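You operate a simulated robot arm through the tools that you are given. There is no shell and no other tool.

The job below is to be done with a simulated robot arm. You get a single attempt, and the scene is never put back.

Task
Centre the white lever, let the pressure down, park the green stand coupling and cap its port.
Fine: lever to neutral first; then open the green dial until the lines display reads 0 bar and close it again; use the inner stud and an orange cap.

It is judged by the outcome, as a careful person would: the job done as asked, and still so three seconds after it is handed in. It fails if anything else is knocked over, pushed out of place, dropped, spilled or broken. Lids that push on must go on centred and level and be pressed home; caps that screw on are set level and turned clockwise until they are tight.

Robot
A 6-joint arm with a two-finger gripper, fixed in place. Base frame: the origin is at the foot of the arm, x ahead of it, y to its left, z up. Units: cm, degrees, N and s.
Its first joint turns from -166.0 to 166.0 degrees. Payload 1.71 kg.
The TCP is the grasp point between the finger pads, 2 cm short of the fingertips. In the tool frame z runs along the fingers and y along their closing line. Largest opening 9.6 cm; the body of the gripper starts 11.3 cm behind the TCP.
Orientation is that of the tool frame in the base frame, as [roll, pitch, yaw] about the fixed x, y, z axes, in that order (R = Rz(yaw) Ry(pitch) Rx(roll)). With the fingers straight down and closing along the base's y, the tool's x points along the base's -x, its y along +y and its z along -z.

Tools
- The arm moves only by the tool servo_tool. Its argument "steps" is a list of rows, each an object (a shift or turn left out is 0, a gripper value left out holds the last) with "xyz": the shift along the base's x, y, z in cm, a list of three; "rotation": the turn, a rotation vector about the base's x, y, z in degrees, a list of three; "hand": the opening, from 0 (shut) to 1 (fully open). In form: [{"xyz": [tx, ty, tz], "rotation": [wx, wy, wz], "hand": hand}, ...]. A call has 1 to 20 rows; each row is the pose to reach, as a shift and turn from the pose commanded when the call began. Rows are played at 5 a second. More than 5 cm and 8.6 degrees between two rows, or a gripper value outside its range, and nothing of the call is played. A pose out of reach is approached as far as the arm can. The call stops where the force on the tool passes 40 N (or 10 N more than at its start, if that is more) or the arm is blocked; 0.2 s more then pass. Each finger travels about 4.5 cm/s and halts on what it meets, pressing with about 28 N; the grip force reading is that of the motor and also rises with nothing between the fingers. The clock runs only during rows and for 0.2 s after the last one: add rows that repeat a pose to give the fingers time. The reply holds the time, the measured pose of the TCP, the force on the tool along the base axes, the opening and the grip force, in the units named above and with some noise, with the torque about the TCP (base axes, N m) and any sound that the robot's microphone picked up, and new pictures: "show" is both (left out), scene, wrist or none.
- Cameras (640 x 400 px; columns grow to the right, rows downward): "scene" is fixed at [40.15, -50.16, 145.96]; the picture's right is [0.91, -0.42, 0.00], its down [-0.11, -0.23, -0.97] and it looks along [0.41, 0.88, -0.25] (base axes); focal length 214 px, centre (320, 200). "wrist" rides on the gripper at [6.6, 1.4, -14.5] in the tool frame; the picture's right is [-0.21, 0.98, 0.00], its down [-0.88, -0.18, -0.45] and it looks along [-0.44, -0.09, 0.90] (tool axes); focal length 275 px, centre (320, 200). There is no depth. A picture from a camera that has moved, and an enlarged one, comes with that camera's place and axes in the base frame and with its lens.
- move_column(by): slides the trunk up (or, below 0, down) by that many cm; the arm rides with it, the base frame stays. It gives what a move gives, with no picture.
- enlarge(camera, box): a new picture of the part [left, top, right, bottom] of that camera's present view, enlarged. The clock stands still meanwhile.
- sign_off(): hands the job in; it is judged then, once.

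Places have to be worked out from the pictures, the camera data and where the tool is seen. Open the gripper and draw the arm clear of the work before you hand the job in, unless the task says otherwise.

The tools are called after "Call:" by a JSON object that holds its "op" and its "data". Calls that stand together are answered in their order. servo_tool: Moves the arm, as the interface text tells. Its arguments: {"type":"object","properties":{"steps":{"type":"array"},"show":{"type":"string","enum":["both","scene","wrist","none"]}},"required":["steps"]} The other tools are called the same way: move_column (by) slides the trunk up or down; enlarge (camera, box) takes an enlarged picture of a part of a camera's view; sign_off () hands the job in.

At the start:

```text
time: 0.0
ee_pos: [46.06, 28.39, 166.05]
tcp_rot: [180.0, 0.0, 180.0]
force: [0.6, 0.2, 0.1]
torque: [-0.01, 0.0, -0.03]
opening: 9.62
finger_force: 0.1
trunk travel left (down, up): [-27.5, 11.5]
```

scene: 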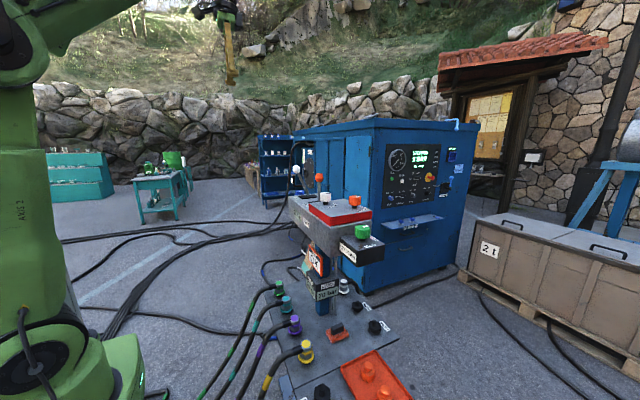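
wrist: 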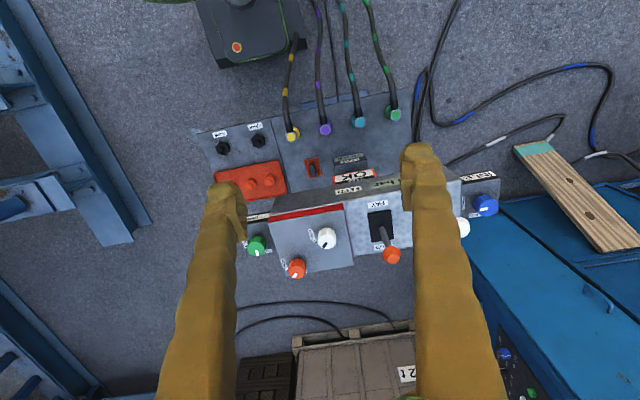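

I'll first look closely at the panel and the stand in both cameras before moving.

Call:
{"op": "enlarge", "data": {"camera": "scene", "box": [220, 160, 420, 285]}}

Call:
{"op": "enlarge", "data": {"camera": "scene", "box": [220, 275, 420, 400]}}

Call:
{"op": "enlarge", "data": {"camera": "wrist", "box": [190, 80, 350, 180]}}

Call:
{"op": "enlarge", "data": {"camera": "wrist", "box": [330, 80, 510, 190]}}

Call:
{"op": "enlarge", "data": {"camera": "wrist", "box": [230, 180, 410, 290]}}

Call:
{"op": "enlarge", "data": {"camera": "scene", "box": [370, 130, 470, 195]}}

```text
3.20 times, centred on (320, 222) of scene
camera zoom: at [40.15, -50.16, 145.96], right [0.91, -0.42, 0.0], down [-0.11, -0.23, -0.97], along [0.41, 0.88, -0.25], focal length 686 px, centre (320, 128)
```

zoom: 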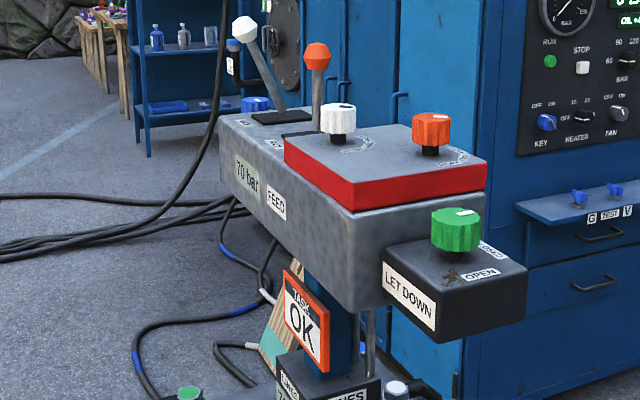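

```text
3.20 times, centred on (320, 338) of scene
camera zoom: at [40.15, -50.16, 145.96], right [0.91, -0.42, 0.0], down [-0.11, -0.23, -0.97], along [0.41, 0.88, -0.25], focal length 686 px, centre (320, -240)
```

zoom: 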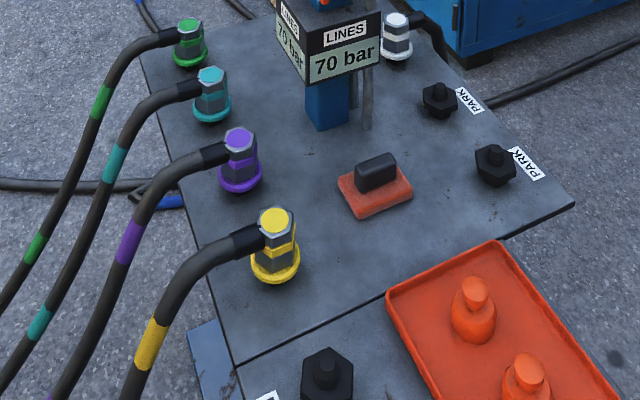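

```text
4.00 times, centred on (270, 130) of wrist
camera zoom: at [39.36, 29.73, 180.57], right [0.21, 0.98, 0.0], down [0.88, -0.18, 0.44], along [0.43, -0.09, -0.9], focal length 1101 px, centre (520, 480)
```

zoom: 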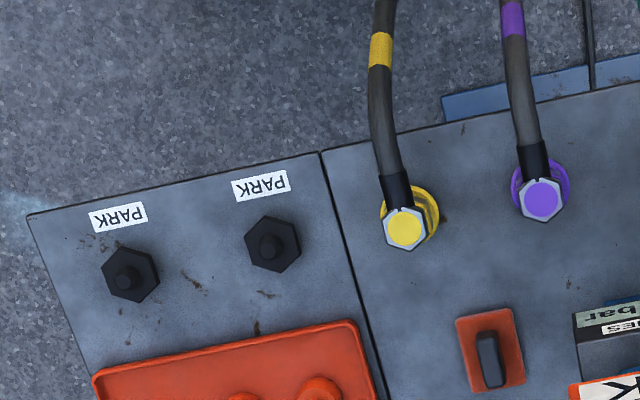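

```text
3.56 times, centred on (420, 135) of wrist
camera zoom: at [39.36, 29.73, 180.57], right [0.21, 0.98, 0.0], down [0.88, -0.18, 0.44], along [0.43, -0.09, -0.9], focal length 979 px, centre (-36, 431)
```

zoom: 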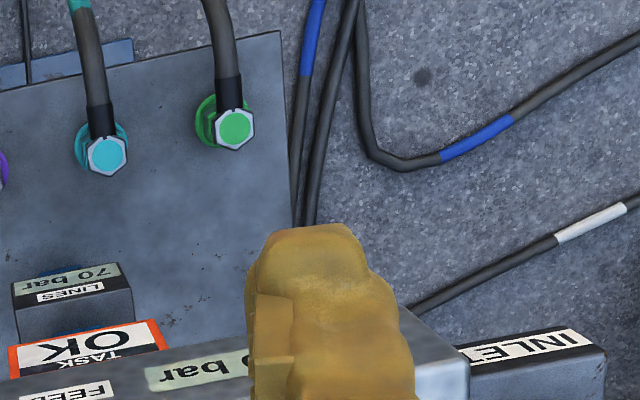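

```text
3.56 times, centred on (320, 235) of wrist
camera zoom: at [39.36, 29.73, 180.57], right [0.21, 0.98, 0.0], down [0.88, -0.18, 0.44], along [0.43, -0.09, -0.9], focal length 979 px, centre (320, 76)
```

zoom: 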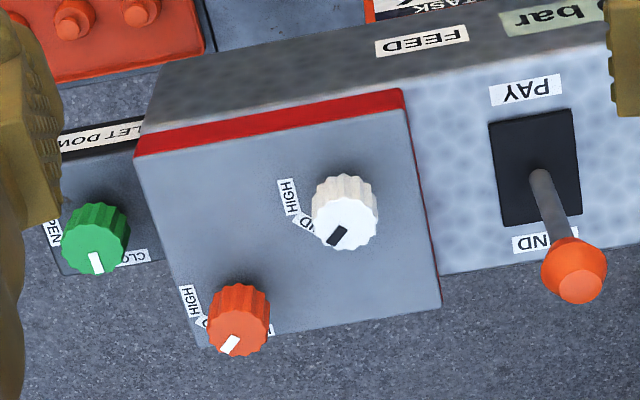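

```text
6.15 times, centred on (420, 162) of scene
camera zoom: at [40.15, -50.16, 145.96], right [0.91, -0.42, 0.0], down [-0.11, -0.23, -0.97], along [0.41, 0.88, -0.25], focal length 1320 px, centre (-295, 431)
```

zoom: 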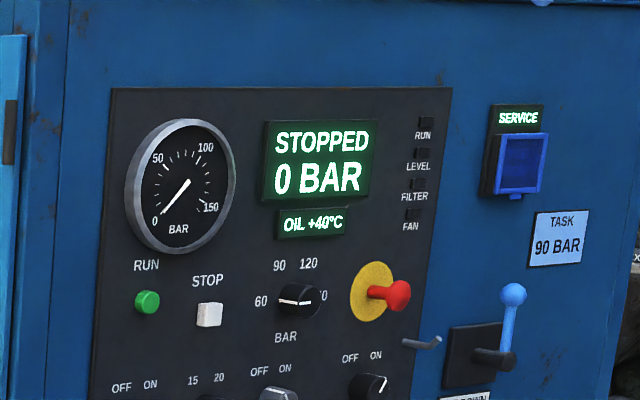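

The white-ball lever seems to be at about (74, 51, 134) leaning toward the robot. The green dial is at about (80, 4, 119), and the stand couplings are near x≈63, z≈70. I'll move a little toward the panel for a better look at the lever.

Call:
{"op": "servo_tool", "data": {"steps": [{"xyz": [2, 3, 0]}, {"xyz": [4, 6, 0]}, {"xyz": [6, 9, 0]}, {"xyz": [8, 12, 0]}, {"xyz": [10, 15, 0]}, {"xyz": [10, 18, 0]}, {"xyz": [10, 18, 0]}]}}

```text
time: 1.6
ee_pos: [51.32, 44.75, 164.31]
tcp_rot: [180.0, 0.8, -179.9]
force: [-1.3, -0.3, -0.2]
torque: [-0.06, -0.11, 0.0]
opening: 9.61
finger_force: 0.1
out of reach, approached as far as the arm can: row 4, 5, 6, 7
trunk travel left (down, up): [-27.5, 11.5]
camera wrist: at [44.26, 46.02, 178.71], right [0.2, 0.98, 0.0], down [0.87, -0.18, 0.46], along [0.45, -0.09, -0.89], focal length 275 px, centre (320, 200)
```

scene: 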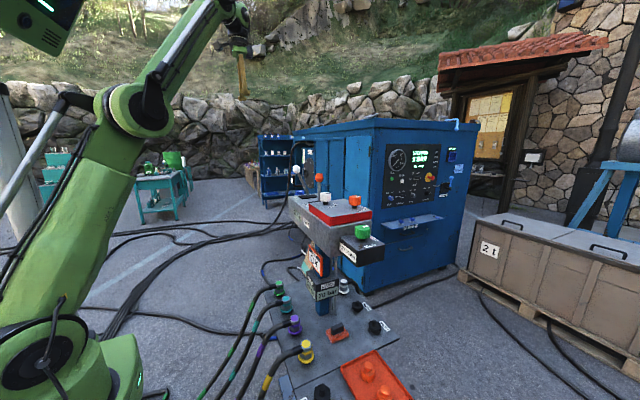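
wrist: 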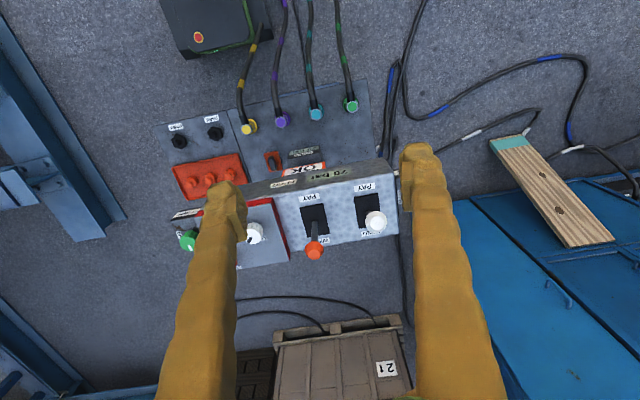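

The arm is at its upper reach limit, so I'll lower the trunk. The gripper is well short of the panel in x, so this is clear.

Call:
{"op": "move_column", "data": {"by": -15}}

Call:
{"op": "enlarge", "data": {"camera": "wrist", "box": [240, 140, 440, 265]}}

```text
time: 3.4
ee_pos: [51.74, 44.52, 149.26]
tcp_rot: [180.0, 0.6, -179.8]
force: [-0.1, 0.4, 0.5]
torque: [-0.02, 0.01, 0.0]
opening: 9.58
finger_force: 0.0
trunk travel left (down, up): [-12.5, 26.5]
```

```text
3.20 times, centred on (340, 202) of wrist
camera zoom: at [44.77, 45.88, 163.62], right [0.21, 0.98, 0.0], down [0.87, -0.18, 0.46], along [0.45, -0.09, -0.89], focal length 881 px, centre (256, 192)
```

zoom: 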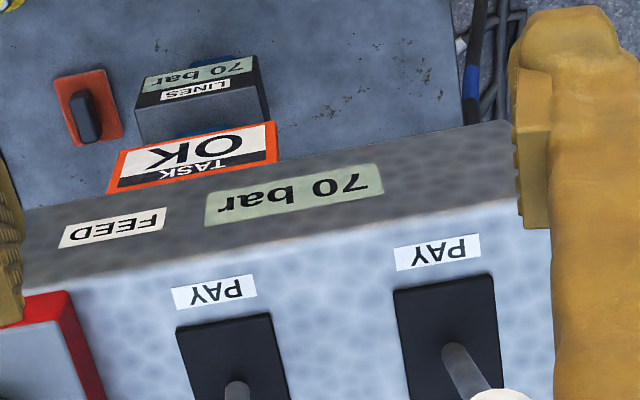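

Next I'll make a small move to see which pose the commands start from after the column shift, and get an updated view.

Call:
{"op": "servo_tool", "data": {"steps": [{"xyz": [3, 2, 0]}, {"xyz": [3, 2, 0]}, {"xyz": [3, 2, 0]}]}}

```text
time: 4.2
ee_pos: [53.26, 45.71, 147.85]
tcp_rot: [179.9, 0.7, 179.9]
force: [0.3, 0.1, 0.4]
torque: [-0.06, 0.04, -0.02]
opening: 9.64
finger_force: 0.1
out of reach, approached as far as the arm can: row 1, 2, 3
trunk travel left (down, up): [-12.5, 26.5]
camera wrist: at [46.46, 46.99, 162.18], right [0.21, 0.98, 0.0], down [0.87, -0.18, 0.46], along [0.45, -0.09, -0.89], focal length 275 px, centre (320, 200)
```

scene: 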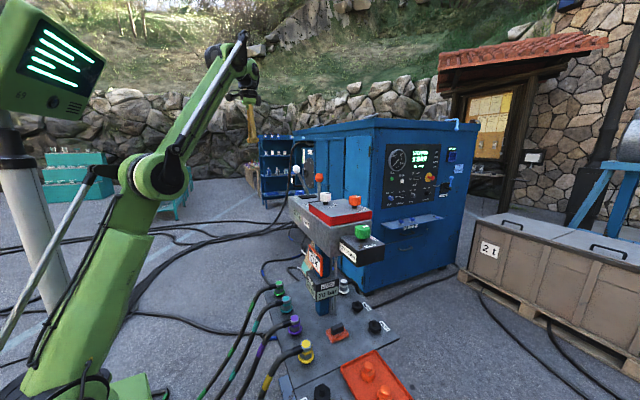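
wrist: 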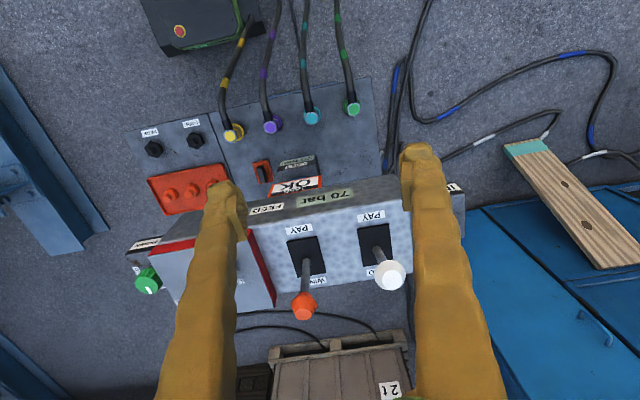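

The target is still out of reach at this height, so I'll lower the trunk the rest of the way. The gripper stays at x≈53, clear of the panel.

Call:
{"op": "move_column", "data": {"by": -12.4}}

```text
time: 5.7
ee_pos: [53.21, 45.61, 135.37]
tcp_rot: [180.0, 0.7, 179.9]
force: [0.8, 0.8, 0.3]
torque: [0.03, 0.02, -0.03]
opening: 9.58
finger_force: 0.0
trunk travel left (down, up): [-0.1, 38.9]
```

Now I'll check the reach with the trunk down, rising slightly and moving toward the lever.

Call:
{"op": "servo_tool", "data": {"steps": [{"xyz": [0, 1, 4]}, {"xyz": [0, 2, 8]}, {"xyz": [3, 3, 8]}, {"xyz": [3, 3, 8]}]}}

```text
time: 6.7
ee_pos: [51.35, 44.65, 136.88]
tcp_rot: [180.0, 0.7, -180.0]
force: [0.1, -0.2, -0.9]
torque: [-0.01, -0.01, -0.01]
opening: 9.58
finger_force: 0.1
out of reach, approached as far as the arm can: row 1, 2, 3, 4
trunk travel left (down, up): [-0.1, 38.9]
camera wrist: at [44.58, 46.0, 151.23], right [0.21, 0.98, 0.0], down [0.87, -0.18, 0.46], along [0.45, -0.09, -0.89], focal length 275 px, centre (320, 200)
```

scene: 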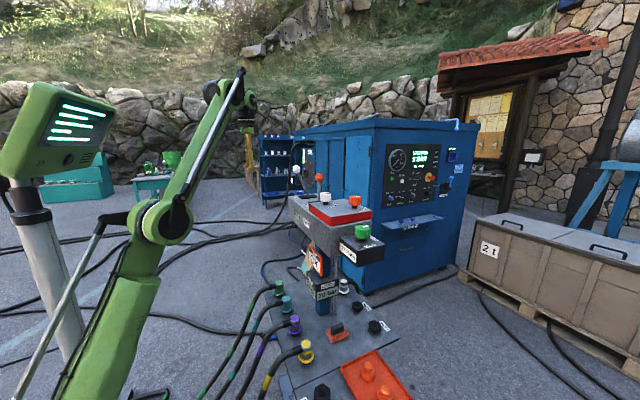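
wrist: 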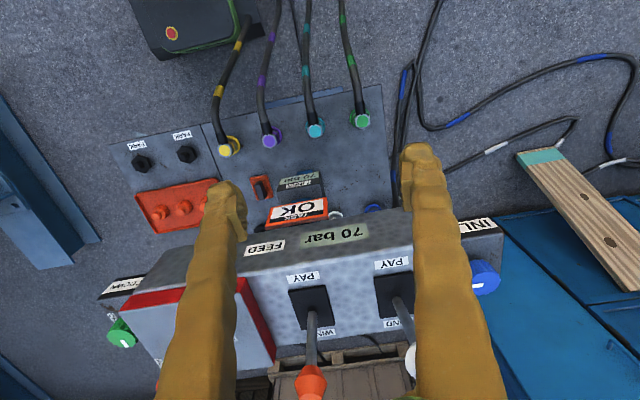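

Reach depends on height relative to the shoulder, so the trunk should go up for the panel work. I'll raise it fully, then bring the tool down and forward.

Call:
{"op": "move_column", "data": {"by": 38.5}}

Call:
{"op": "servo_tool", "data": {"steps": [{"xyz": [0, 0, -4]}, {"xyz": [0, 0, -8]}, {"xyz": [0, 0, -12]}, {"xyz": [0, 0, -16]}, {"xyz": [0, 0, -20]}, {"xyz": [0, 0, -20]}]}}

```text
time: 10.4
ee_pos: [51.73, 44.77, 175.53]
tcp_rot: [180.0, 0.7, -180.0]
force: [-0.2, 0.5, -0.3]
torque: [-0.03, 0.0, -0.01]
opening: 9.62
finger_force: 0.2
trunk travel left (down, up): [-38.6, 0.4]
```

```text
time: 11.8
ee_pos: [51.16, 44.53, 155.12]
tcp_rot: [-180.0, 0.8, 180.0]
force: [0.0, -0.3, -0.5]
torque: [-0.02, 0.01, 0.02]
opening: 9.58
finger_force: 0.0
trunk travel left (down, up): [-38.6, 0.4]
camera wrist: at [44.33, 45.79, 169.49], right [0.21, 0.98, 0.0], down [0.87, -0.18, 0.46], along [0.45, -0.09, -0.89], focal length 275 px, centre (320, 200)
```

scene: 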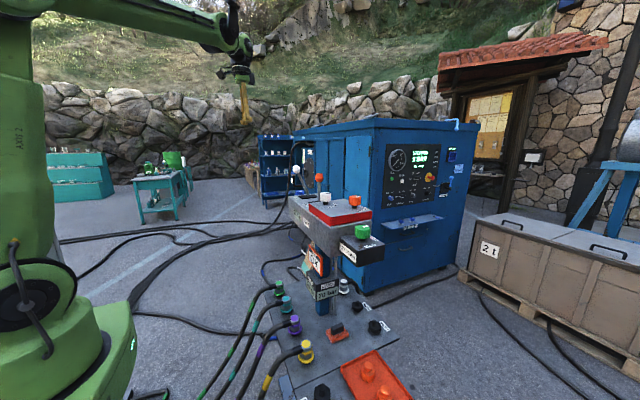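
wrist: 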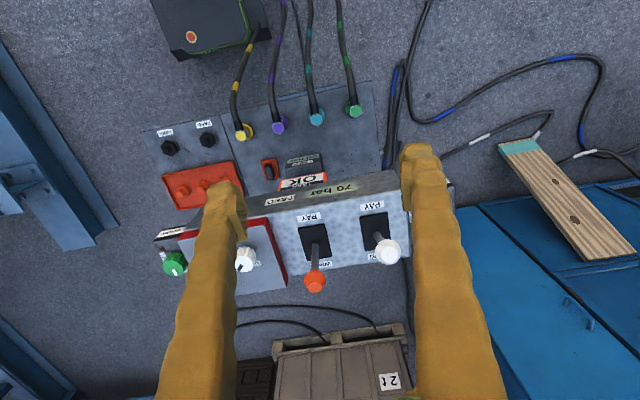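

Tracking is good now. I'll move forward above the lever area, staying above 148 cm.

Call:
{"op": "servo_tool", "data": {"steps": [{"xyz": [3, 1, -1]}, {"xyz": [6, 2, -2]}, {"xyz": [9, 4, -3]}, {"xyz": [12, 5, -4]}, {"xyz": [14, 6, -5]}, {"xyz": [14, 6, -5]}]}}

```text
time: 13.2
ee_pos: [65.3, 50.46, 149.98]
tcp_rot: [180.0, 0.7, -180.0]
force: [0.6, 0.5, 0.3]
torque: [-0.01, 0.02, 0.03]
opening: 9.58
finger_force: 0.0
trunk travel left (down, up): [-38.6, 0.4]
camera wrist: at [58.39, 51.85, 164.36], right [0.21, 0.98, 0.0], down [0.87, -0.18, 0.46], along [0.45, -0.09, -0.89], focal length 275 px, centre (320, 200)
```

scene: 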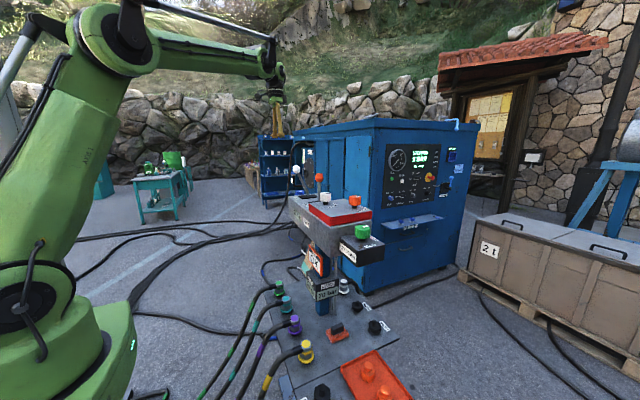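
wrist: 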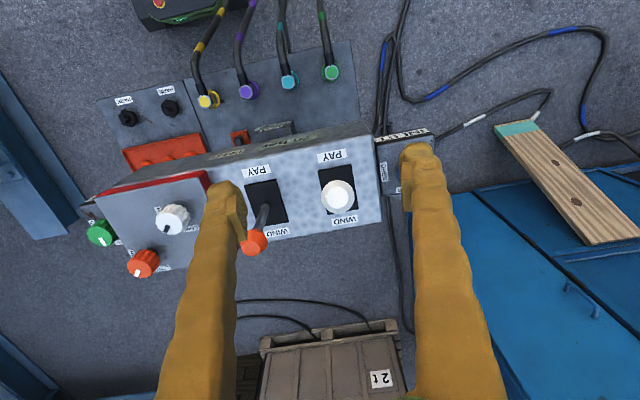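

The white ball is at about (73.5, 51.1, 134.5). The orange lever is upright at x≈79.3, which gives me the neutral reference. I'll straddle the ball along y, first stopping at z≈140 to check.

Call:
{"op": "servo_tool", "data": {"steps": [{"xyz": [3, 0.3, -2]}, {"xyz": [6, 0.6, -5]}, {"xyz": [8.2, 0.7, -8]}, {"xyz": [8.2, 0.7, -10]}, {"xyz": [8.2, 0.7, -10]}]}}

```text
time: 14.4
ee_pos: [73.41, 51.21, 139.93]
tcp_rot: [180.0, 0.8, -180.0]
force: [0.2, 0.3, -0.2]
torque: [0.02, 0.01, 0.0]
opening: 9.57
finger_force: 0.0
trunk travel left (down, up): [-38.6, 0.4]
camera wrist: at [66.58, 52.65, 154.34], right [0.21, 0.98, 0.0], down [0.87, -0.18, 0.46], along [0.45, -0.09, -0.89], focal length 275 px, centre (320, 200)
```

scene: 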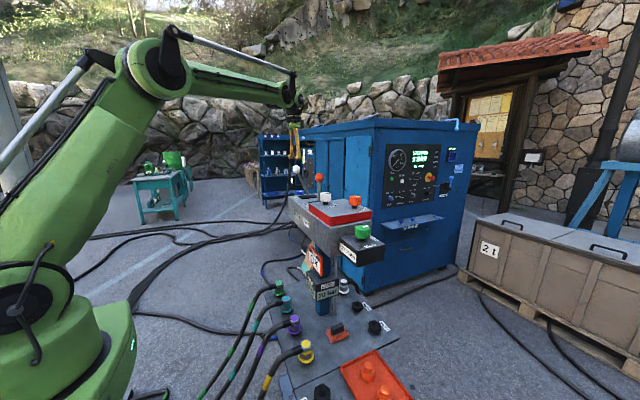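
wrist: 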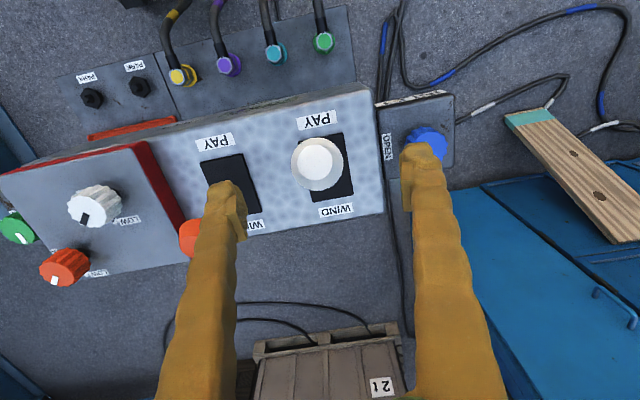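

The ball is centred between the fingers. I'll descend to the ball's height and close.

Call:
{"op": "servo_tool", "data": {"steps": [{"xyz": [0, 0, -2.8]}, {"xyz": [0, 0, -5.5]}, {"xyz": [0, 0, -5.5], "hand": 0.2}, {"xyz": [0, 0, -5.5], "hand": 0.2}, {"xyz": [0, 0, -5.5], "hand": 0.2}, {"xyz": [0, 0, -5.5], "hand": 0.2}]}}

```text
time: 15.8
ee_pos: [73.54, 51.03, 134.5]
tcp_rot: [179.9, 0.9, 179.9]
force: [-0.7, -16.3, -3.9]
torque: [-0.11, 0.22, -0.12]
opening: 3.95
finger_force: 25.3
trunk travel left (down, up): [-38.6, 0.4]
camera wrist: at [66.71, 52.34, 148.92], right [0.21, 0.98, 0.0], down [0.87, -0.19, 0.46], along [0.45, -0.09, -0.89], focal length 275 px, centre (320, 200)
```

scene: 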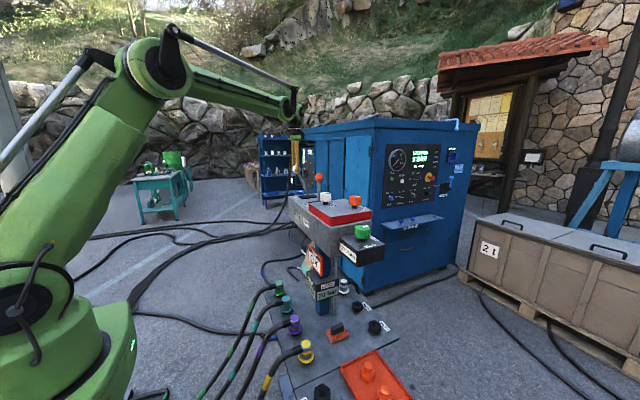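
wrist: 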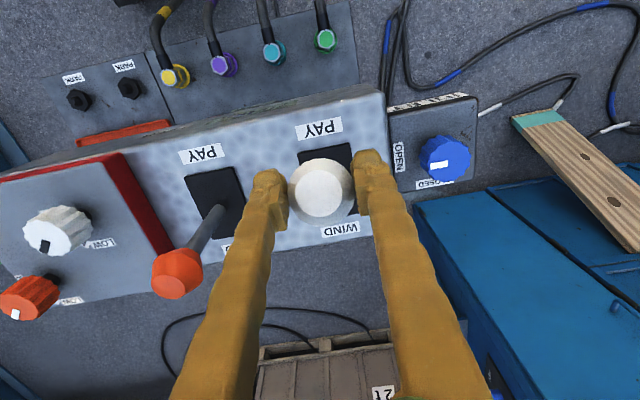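

The ball is gripped, with a small y offset. I'll swing it along a shallow arc to x≈79.3, correcting y slightly.

Call:
{"op": "servo_tool", "data": {"steps": [{"xyz": [0.5, -0.3, 0.15]}, {"xyz": [1.2, -0.3, 0.35]}, {"xyz": [2, -0.3, 0.5]}, {"xyz": [2.8, -0.3, 0.65]}, {"xyz": [3.6, -0.3, 0.8]}, {"xyz": [4.4, -0.3, 0.9]}, {"xyz": [4.4, -0.3, 0.9]}]}}

```text
time: 17.4
ee_pos: [77.9, 50.98, 135.41]
tcp_rot: [-180.0, 0.8, 179.9]
force: [-4.8, 2.2, 0.9]
torque: [0.09, 0.8, 0.1]
opening: 3.89
finger_force: 35.2
trunk travel left (down, up): [-38.6, 0.4]
camera wrist: at [70.97, 52.32, 149.86], right [0.21, 0.98, 0.0], down [0.87, -0.18, 0.46], along [0.45, -0.09, -0.89], focal length 275 px, centre (320, 200)
```

scene: 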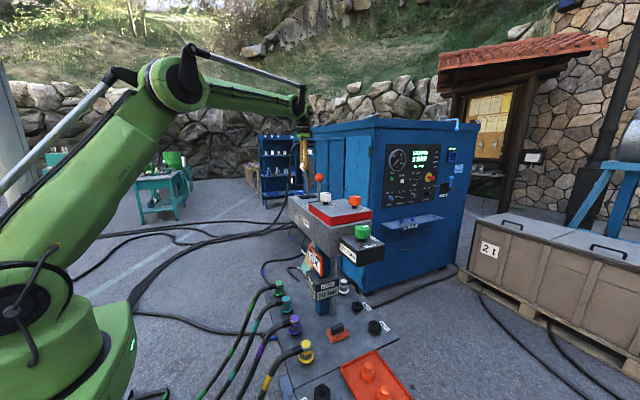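
wrist: 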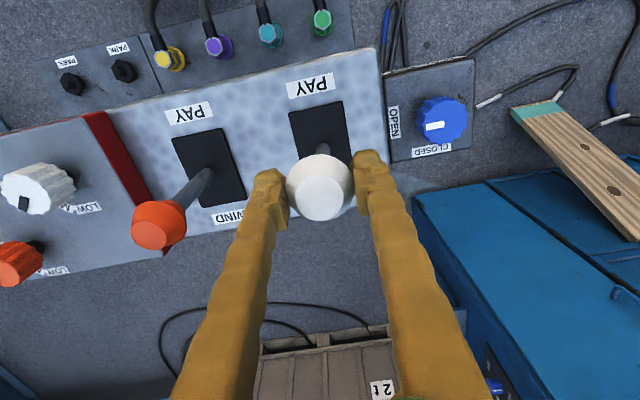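

No detent has been felt yet. I'll continue in small steps toward x≈79.3.

Call:
{"op": "servo_tool", "data": {"steps": [{"xyz": [0.4, 0, 0.03]}, {"xyz": [0.8, 0, 0.05]}, {"xyz": [1.2, 0, 0.06]}, {"xyz": [1.4, 0, 0.06]}, {"xyz": [1.4, 0, 0.06]}]}}

Call:
{"op": "enlarge", "data": {"camera": "wrist", "box": [100, 60, 420, 260]}}

Call:
{"op": "enlarge", "data": {"camera": "scene", "box": [270, 150, 350, 200]}}

```text
time: 18.6
ee_pos: [79.25, 51.08, 135.46]
tcp_rot: [180.0, 0.9, 180.0]
force: [-4.3, 3.8, 3.7]
torque: [0.02, 0.87, 0.01]
opening: 3.88
finger_force: 34.6
trunk travel left (down, up): [-38.6, 0.4]
camera wrist: at [72.3, 52.32, 149.95], right [0.21, 0.98, 0.0], down [0.87, -0.18, 0.46], along [0.45, -0.09, -0.89], focal length 275 px, centre (320, 200)
```

scene: 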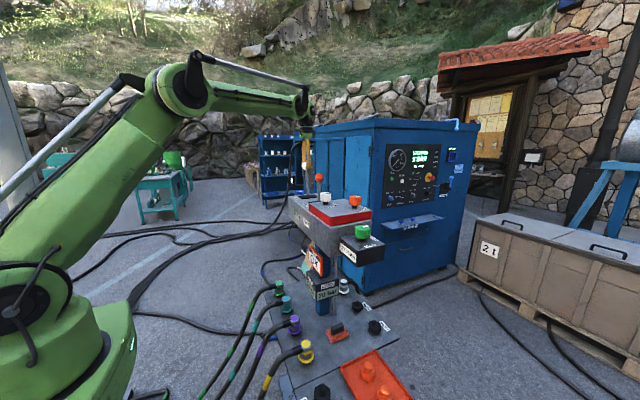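
wrist: 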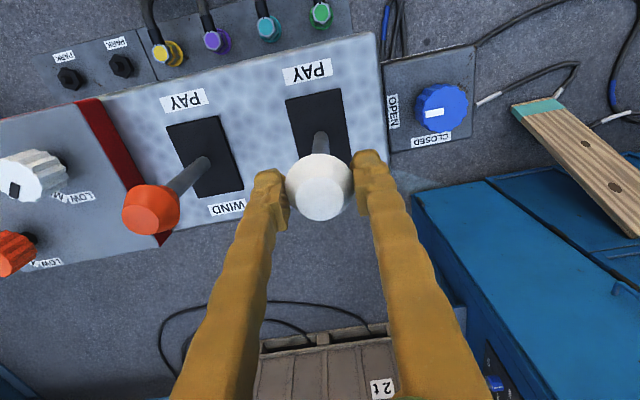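

```text
2.00 times, centred on (260, 160) of wrist
camera zoom: at [72.3, 52.32, 149.95], right [0.21, 0.98, 0.0], down [0.87, -0.18, 0.46], along [0.45, -0.09, -0.89], focal length 551 px, centre (440, 280)
```

zoom: 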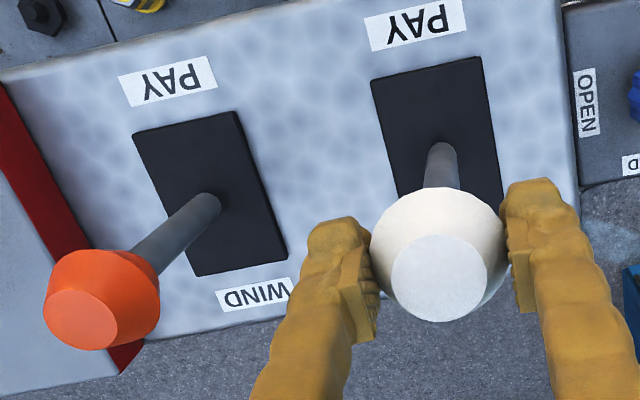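

```text
8.00 times, centred on (310, 175) of scene
camera zoom: at [40.15, -50.16, 145.96], right [0.91, -0.42, 0.0], down [-0.11, -0.23, -0.97], along [0.41, 0.88, -0.25], focal length 1716 px, centre (400, 400)
```

zoom: 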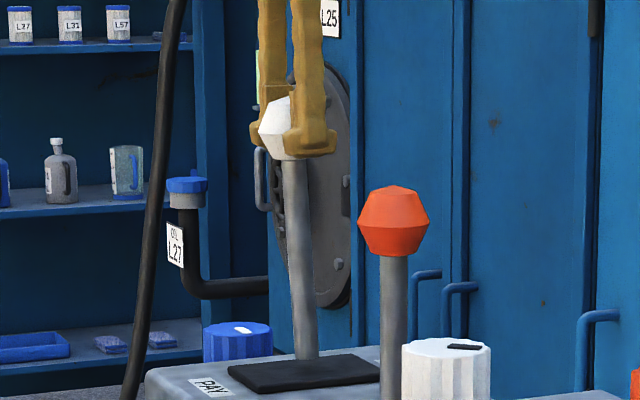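

In the scene view the white lever still leans about 1.2 cm toward the robot compared with the vertical orange one (x≈80.5). I'll nudge it another 1.15 cm.

Call:
{"op": "servo_tool", "data": {"steps": [{"xyz": [0.4, 0, 0.02]}, {"xyz": [0.8, 0, 0.03]}, {"xyz": [1.15, 0, 0.03]}, {"xyz": [1.15, 0, 0.03]}], "show": "wrist"}}

Call:
{"op": "enlarge", "data": {"camera": "scene", "box": [270, 150, 350, 200]}}

```text
time: 19.6
ee_pos: [80.36, 50.92, 135.52]
tcp_rot: [-179.9, 0.7, 180.0]
force: [-9.2, 2.4, -7.1]
torque: [0.05, 0.99, 0.02]
opening: 3.88
finger_force: 35.2
trunk travel left (down, up): [-38.6, 0.4]
camera wrist: at [73.53, 52.33, 149.96], right [0.21, 0.98, 0.0], down [0.87, -0.18, 0.46], along [0.45, -0.09, -0.89], focal length 275 px, centre (320, 200)
```

wrist: 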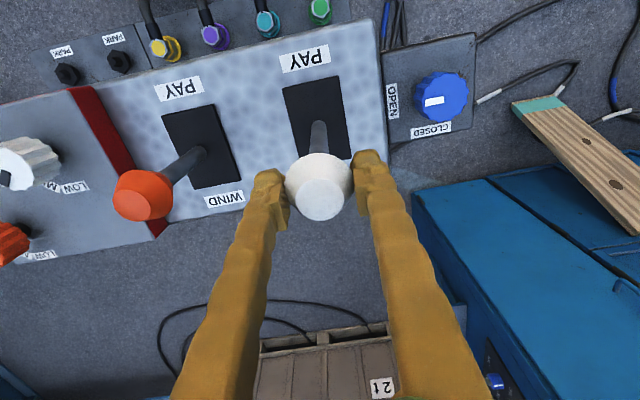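

```text
8.00 times, centred on (310, 175) of scene
camera zoom: at [40.15, -50.16, 145.96], right [0.91, -0.42, 0.0], down [-0.11, -0.23, -0.97], along [0.41, 0.88, -0.25], focal length 1716 px, centre (400, 400)
```

zoom: 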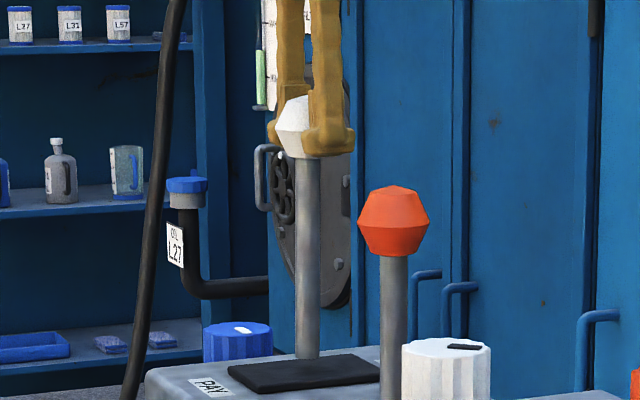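

The shaft is now vertical, matching the orange lever. I'll release, rise straight up, and check it stays.

Call:
{"op": "servo_tool", "data": {"steps": [{"xyz": [0, 0, 0], "hand": 0.6}, {"xyz": [0, 0, 0], "hand": 0.9}, {"xyz": [0, 0, 0], "hand": 0.9}, {"xyz": [0, 0, 4], "hand": 0.9}, {"xyz": [0, 0, 8], "hand": 0.9}, {"xyz": [0, 0, 12], "hand": 0.9}, {"xyz": [0, 0, 12], "hand": 0.9}]}}

Call:
{"op": "enlarge", "data": {"camera": "scene", "box": [270, 150, 350, 200]}}

```text
time: 21.2
ee_pos: [79.94, 50.7, 147.84]
tcp_rot: [180.0, 0.8, -179.9]
force: [-0.9, -1.1, 1.6]
torque: [0.18, -0.17, 0.01]
opening: 8.63
finger_force: 0.1
out of reach, approached as far as the arm can: row 6, 7
trunk travel left (down, up): [-38.6, 0.4]
camera wrist: at [73.04, 51.93, 162.28], right [0.21, 0.98, 0.0], down [0.87, -0.19, 0.46], along [0.45, -0.09, -0.89], focal length 275 px, centre (320, 200)
```

scene: 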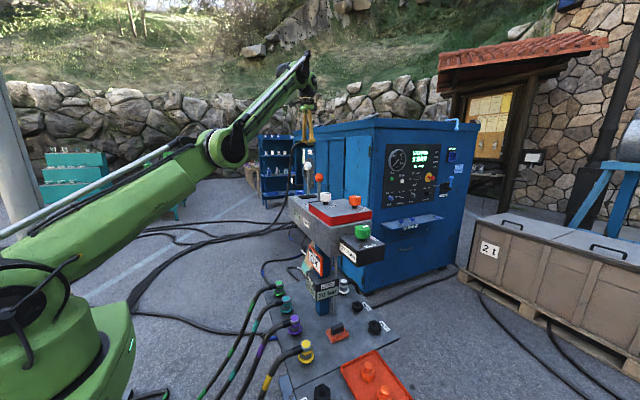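
wrist: 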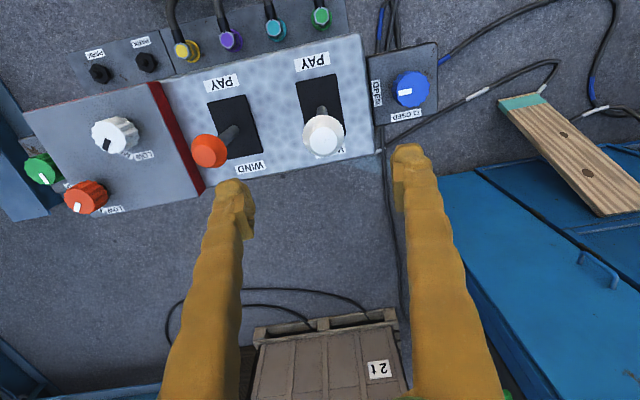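

```text
8.00 times, centred on (310, 175) of scene
camera zoom: at [40.15, -50.16, 145.96], right [0.91, -0.42, 0.0], down [-0.11, -0.23, -0.97], along [0.41, 0.88, -0.25], focal length 1716 px, centre (400, 400)
```

zoom: 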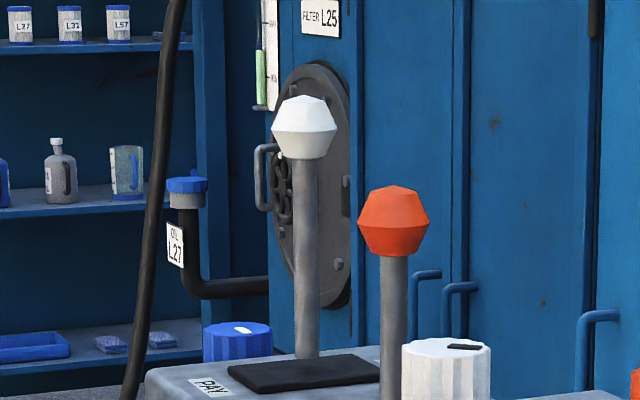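

The white lever stands upright and stays. Now I'll traverse at height toward the green dial at about (80.5, 4, 119).

Call:
{"op": "servo_tool", "data": {"steps": [{"xyz": [-2, -4, 0]}, {"xyz": [-4, -8, 0]}, {"xyz": [-6, -12, 0]}, {"xyz": [-8, -16, -1]}, {"xyz": [-9, -20, -2]}, {"xyz": [-10, -24, -3]}, {"xyz": [-10, -28, -4]}, {"xyz": [-10, -32, -5]}, {"xyz": [-10, -36, -5]}, {"xyz": [-10, -40, -6]}, {"xyz": [-10, -44, -6]}, {"xyz": [-10, -47, -7]}, {"xyz": [-10, -47, -7]}]}}

Call:
{"op": "enlarge", "data": {"camera": "wrist", "box": [230, 100, 430, 225]}}

Call:
{"op": "enlarge", "data": {"camera": "scene", "box": [300, 180, 400, 310]}}

```text
time: 24.0
ee_pos: [85.26, 4.91, 142.45]
tcp_rot: [-180.0, 0.8, -180.0]
force: [0.6, -0.4, 0.8]
torque: [0.01, 0.0, 0.0]
opening: 8.63
finger_force: 0.0
out of reach, approached as far as the arm can: row 4, 5, 6, 7, 8, 9, 10, 11, 12, 13
trunk travel left (down, up): [-38.6, 0.4]
camera wrist: at [78.41, 6.23, 156.83], right [0.21, 0.98, 0.0], down [0.87, -0.18, 0.45], along [0.45, -0.09, -0.89], focal length 275 px, centre (320, 200)
```

scene: 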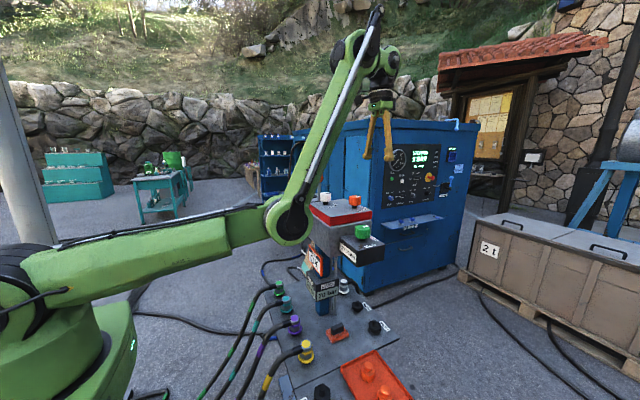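
wrist: 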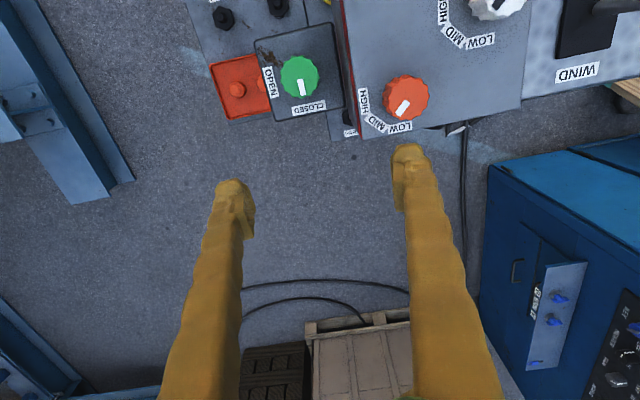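

```text
3.20 times, centred on (330, 162) of wrist
camera zoom: at [78.41, 6.23, 156.83], right [0.21, 0.98, 0.0], down [0.87, -0.18, 0.45], along [0.45, -0.09, -0.89], focal length 881 px, centre (288, 320)
```

zoom: 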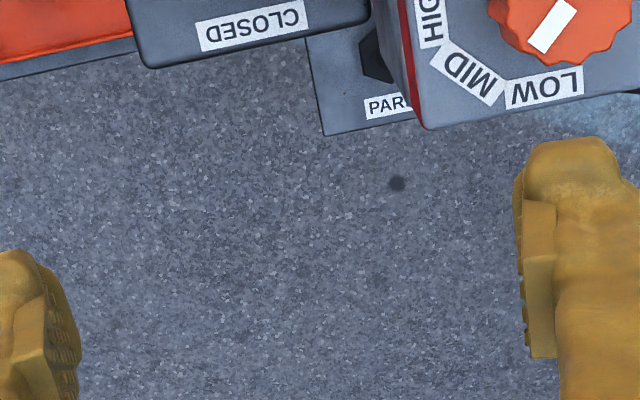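

```text
3.08 times, centred on (350, 245) of scene
camera zoom: at [40.15, -50.16, 145.96], right [0.91, -0.42, 0.0], down [-0.11, -0.23, -0.97], along [0.41, 0.88, -0.25], focal length 660 px, centre (228, 62)
```

zoom: 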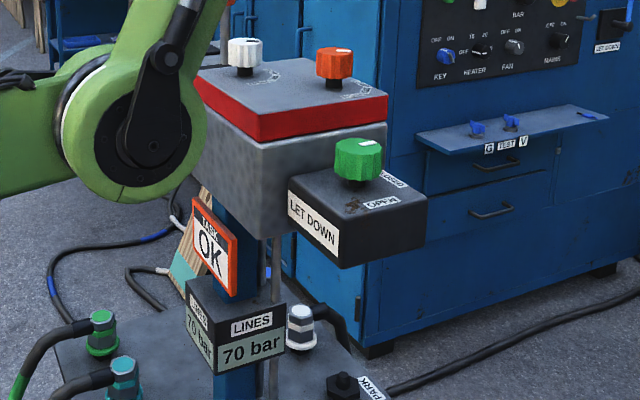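

The arm flipped to an elbow-down branch when it went through full stretch, so it can't come closer. I'll stretch upward again to straighten it, then come back in and see if it returns to elbow-up.

Call:
{"op": "servo_tool", "data": {"steps": [{"xyz": [0, 0, 3]}, {"xyz": [0, 0, 6]}, {"xyz": [0, 0, 9]}, {"xyz": [0, 0, 12]}, {"xyz": [0, 0, 12]}], "show": "scene"}}

```text
time: 25.2
ee_pos: [84.57, 5.26, 154.58]
tcp_rot: [180.0, 0.8, -179.9]
force: [0.0, 0.0, -0.7]
torque: [0.0, 0.03, 0.01]
opening: 8.63
finger_force: 0.1
trunk travel left (down, up): [-38.6, 0.4]
```

scene: 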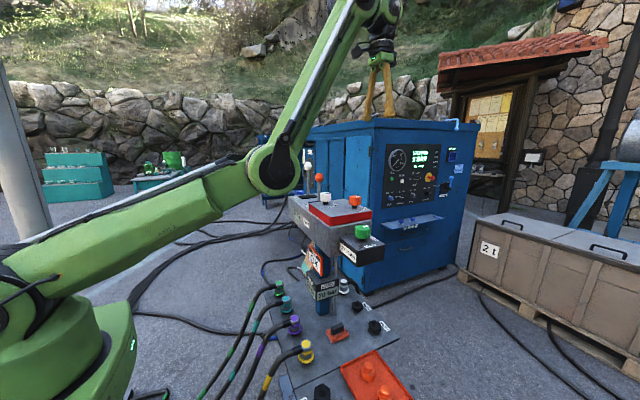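

It's still bent elbow-down. I'll keep extending until it is straight.

Call:
{"op": "servo_tool", "data": {"steps": [{"xyz": [2, 0, 3]}, {"xyz": [4, 0, 6]}, {"xyz": [6, 0, 9]}, {"xyz": [8, 0, 12]}, {"xyz": [10, 0, 15]}, {"xyz": [10, 0, 15]}], "show": "scene"}}

```text
time: 26.6
ee_pos: [86.11, 4.91, 160.9]
tcp_rot: [-180.0, 0.6, -180.0]
force: [-0.2, 0.0, -0.3]
torque: [-0.03, -0.07, -0.01]
opening: 8.62
finger_force: 0.0
out of reach, approached as far as the arm can: row 2, 3, 4, 5, 6
trunk travel left (down, up): [-38.6, 0.4]
```

scene: 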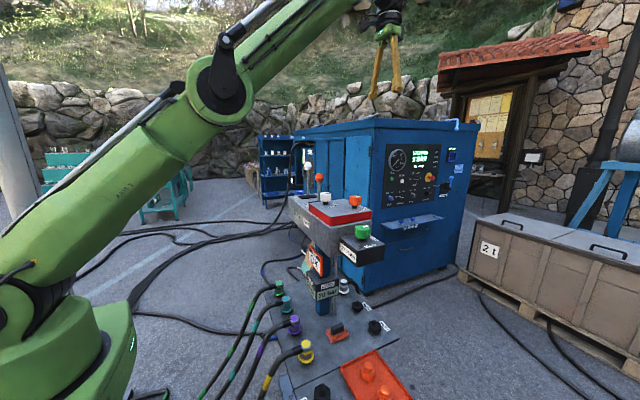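

The arm is now straight. I'll pull back in x and check which way the elbow bends.

Call:
{"op": "servo_tool", "data": {"steps": [{"xyz": [-3, 0, -1]}, {"xyz": [-6, 0, -2]}, {"xyz": [-9, 0, -3]}, {"xyz": [-9, 0, -3]}], "show": "scene"}}

```text
time: 27.6
ee_pos: [77.81, 4.69, 156.62]
tcp_rot: [-180.0, 0.4, 180.0]
force: [2.3, 0.9, -0.9]
torque: [0.05, 0.29, 0.02]
opening: 8.62
finger_force: 0.1
trunk travel left (down, up): [-38.6, 0.4]
```

scene: 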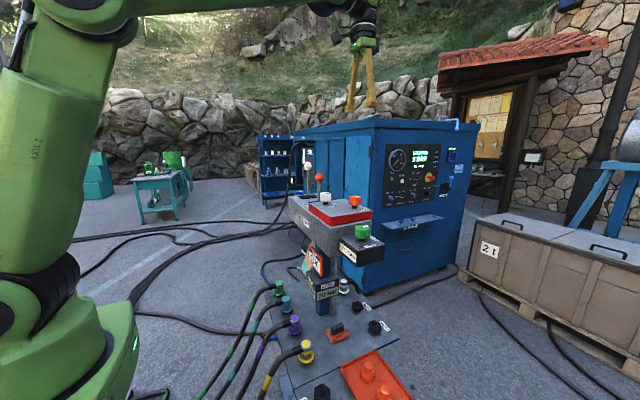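

The elbow is up again. Now I'll approach the green dial at about (80.2, 3.4, top z≈120) with the fingers partly closed to 6.6 cm to clear the FEED box wall. I'll stop above it to check.

Call:
{"op": "servo_tool", "data": {"steps": [{"xyz": [0, -0.5, -4], "hand": 0.69}, {"xyz": [0, -1, -8], "hand": 0.69}, {"xyz": [0, -1.3, -12], "hand": 0.69}, {"xyz": [0, -1.3, -16], "hand": 0.69}, {"xyz": [0, -1.3, -20], "hand": 0.69}, {"xyz": [1, -1.3, -24], "hand": 0.69}, {"xyz": [2.4, -1.3, -27], "hand": 0.69}, {"xyz": [2.4, -1.3, -27], "hand": 0.69}]}}

Call:
{"op": "enlarge", "data": {"camera": "wrist", "box": [200, 80, 440, 230]}}

Call:
{"op": "enlarge", "data": {"camera": "scene", "box": [310, 180, 410, 243]}}

```text
time: 29.4
ee_pos: [78.97, 3.68, 130.07]
tcp_rot: [179.9, 0.8, -179.9]
force: [0.6, 0.1, -0.4]
torque: [-0.04, -0.02, 0.01]
opening: 6.63
finger_force: 0.0
trunk travel left (down, up): [-38.6, 0.4]
camera wrist: at [72.03, 4.96, 144.51], right [0.21, 0.98, 0.0], down [0.87, -0.18, 0.46], along [0.45, -0.09, -0.89], focal length 275 px, centre (320, 200)
```

scene: 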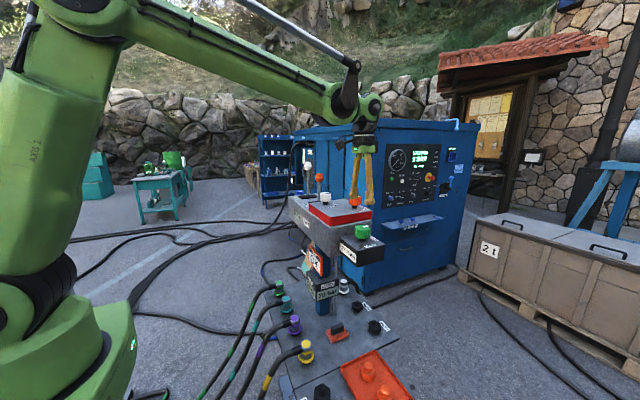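
wrist: 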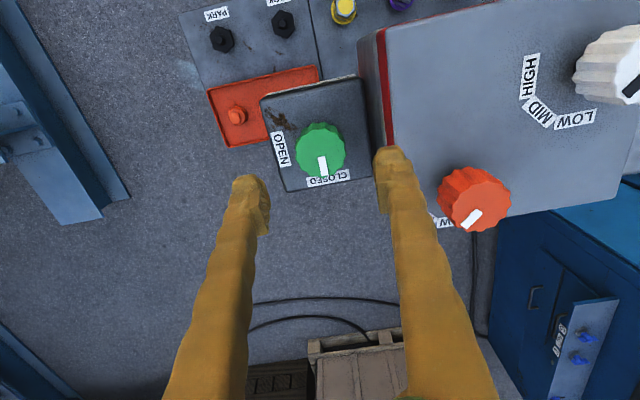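

```text
2.67 times, centred on (320, 155) of wrist
camera zoom: at [72.03, 4.96, 144.51], right [0.21, 0.98, 0.0], down [0.87, -0.18, 0.46], along [0.45, -0.09, -0.89], focal length 734 px, centre (320, 320)
```

zoom: 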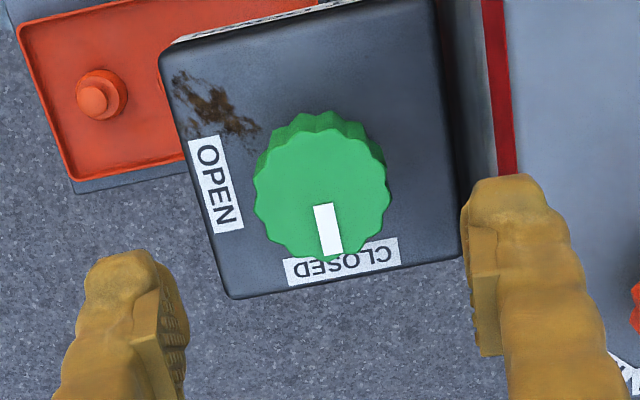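

```text
6.35 times, centred on (360, 212) of scene
camera zoom: at [40.15, -50.16, 145.96], right [0.91, -0.42, 0.0], down [-0.11, -0.23, -0.97], along [0.41, 0.88, -0.25], focal length 1362 px, centre (66, 127)
```

zoom: 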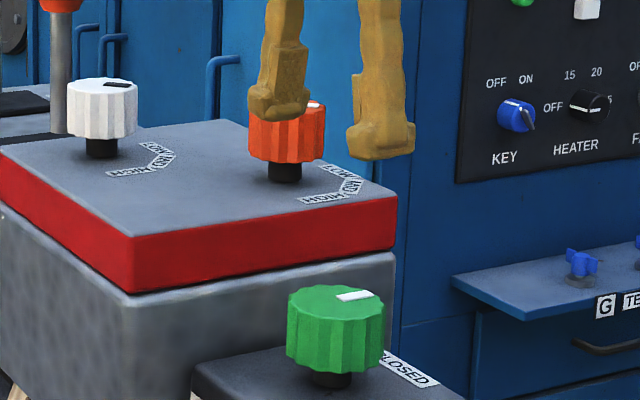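

The dial is at about (80.0, 3.5), spans z≈117.4–120, and is 4.7 cm across. I'll descend to TCP z≈118.9 and close on it.

Call:
{"op": "servo_tool", "data": {"steps": [{"xyz": [0.5, -0.1, -3], "hand": 0.69}, {"xyz": [1.0, -0.2, -6], "hand": 0.69}, {"xyz": [1.0, -0.2, -9], "hand": 0.69}, {"xyz": [1.0, -0.2, -11.1], "hand": 0.69}, {"xyz": [1.0, -0.2, -11.1], "hand": 0.69}, {"xyz": [1.0, -0.2, -11.1], "hand": 0.35}, {"xyz": [1.0, -0.2, -11.1], "hand": 0.35}, {"xyz": [1.0, -0.2, -11.1], "hand": 0.35}]}}

Call:
{"op": "enlarge", "data": {"camera": "scene", "box": [310, 180, 410, 243]}}

```text
time: 31.2
ee_pos: [79.87, 3.54, 118.93]
tcp_rot: [-179.9, 0.8, 180.0]
force: [-2.3, 3.6, -2.9]
torque: [0.01, -0.09, 0.03]
opening: 4.99
finger_force: 35.1
trunk travel left (down, up): [-38.6, 0.4]
camera wrist: at [73.07, 4.82, 133.32], right [0.21, 0.98, 0.0], down [0.87, -0.18, 0.46], along [0.45, -0.09, -0.89], focal length 275 px, centre (320, 200)
```

scene: 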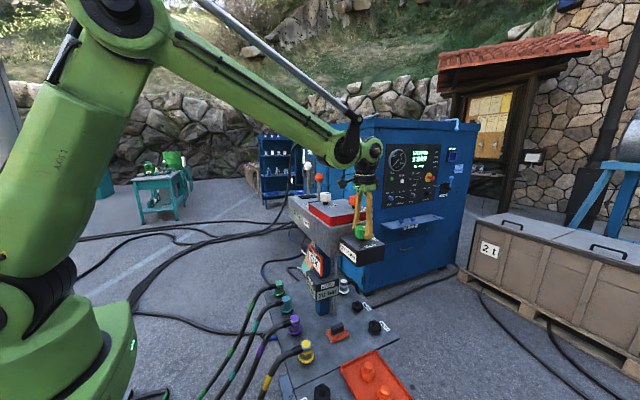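
wrist: 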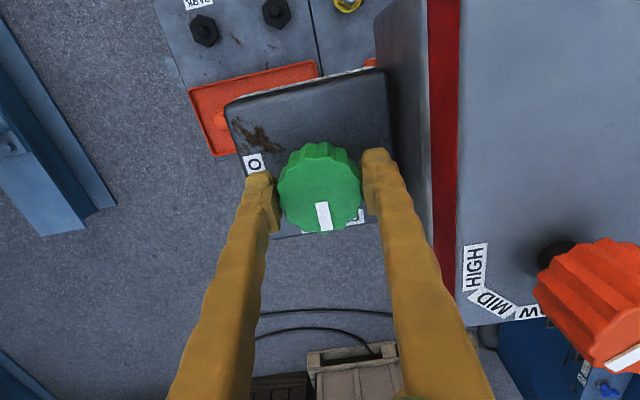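

```text
6.35 times, centred on (360, 212) of scene
camera zoom: at [40.15, -50.16, 145.96], right [0.91, -0.42, 0.0], down [-0.11, -0.23, -0.97], along [0.41, 0.88, -0.25], focal length 1362 px, centre (66, 127)
```

zoom: 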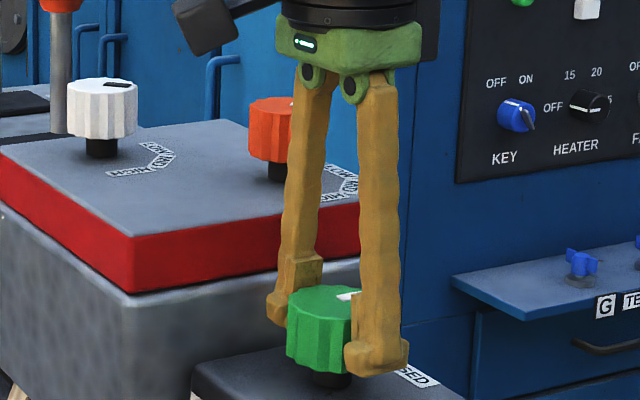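

I have a solid grip on the dial. The pointer is at CLOSED, and OPEN is clockwise from above, toward -y. I'll turn -40° first and read the LINES display.

Call:
{"op": "servo_tool", "data": {"steps": [{"rotation": [0, 0, -8]}, {"rotation": [0, 0, -16]}, {"rotation": [0, 0, -24]}, {"rotation": [0, 0, -32]}, {"rotation": [0, 0, -40]}, {"rotation": [0, 0, -40]}]}}

Call:
{"op": "enlarge", "data": {"camera": "scene", "box": [290, 200, 410, 310]}}

```text
time: 32.6
ee_pos: [79.98, 3.47, 118.98]
tcp_rot: [180.0, 0.8, 140.1]
force: [-9.3, 10.6, -16.9]
torque: [0.09, 0.11, -0.03]
opening: 4.94
finger_force: 34.3
trunk travel left (down, up): [-38.6, 0.4]
camera wrist: at [75.59, 8.87, 133.4], right [0.79, 0.62, 0.0], down [0.55, -0.7, 0.46], along [0.28, -0.36, -0.89], focal length 275 px, centre (320, 200)
```

scene: 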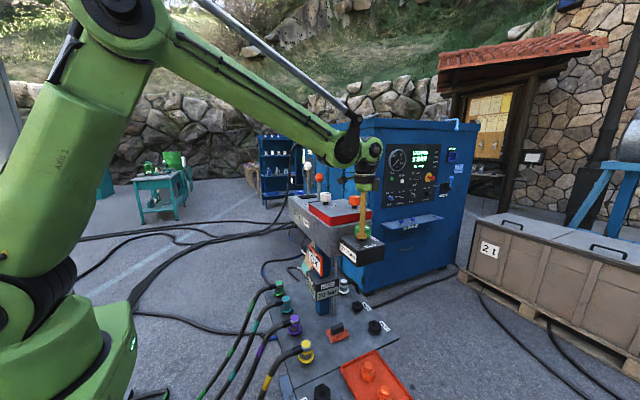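
wrist: 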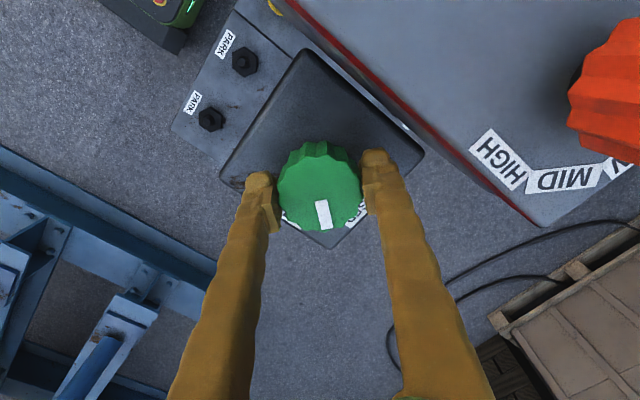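

```text
3.64 times, centred on (350, 255) of scene
camera zoom: at [40.15, -50.16, 145.96], right [0.91, -0.42, 0.0], down [-0.11, -0.23, -0.97], along [0.41, 0.88, -0.25], focal length 780 px, centre (211, 0)
```

zoom: 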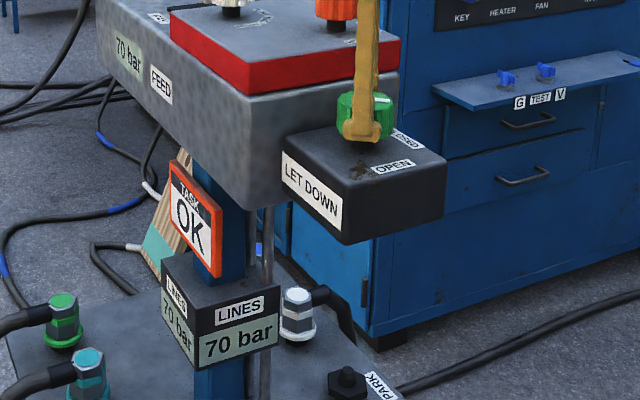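

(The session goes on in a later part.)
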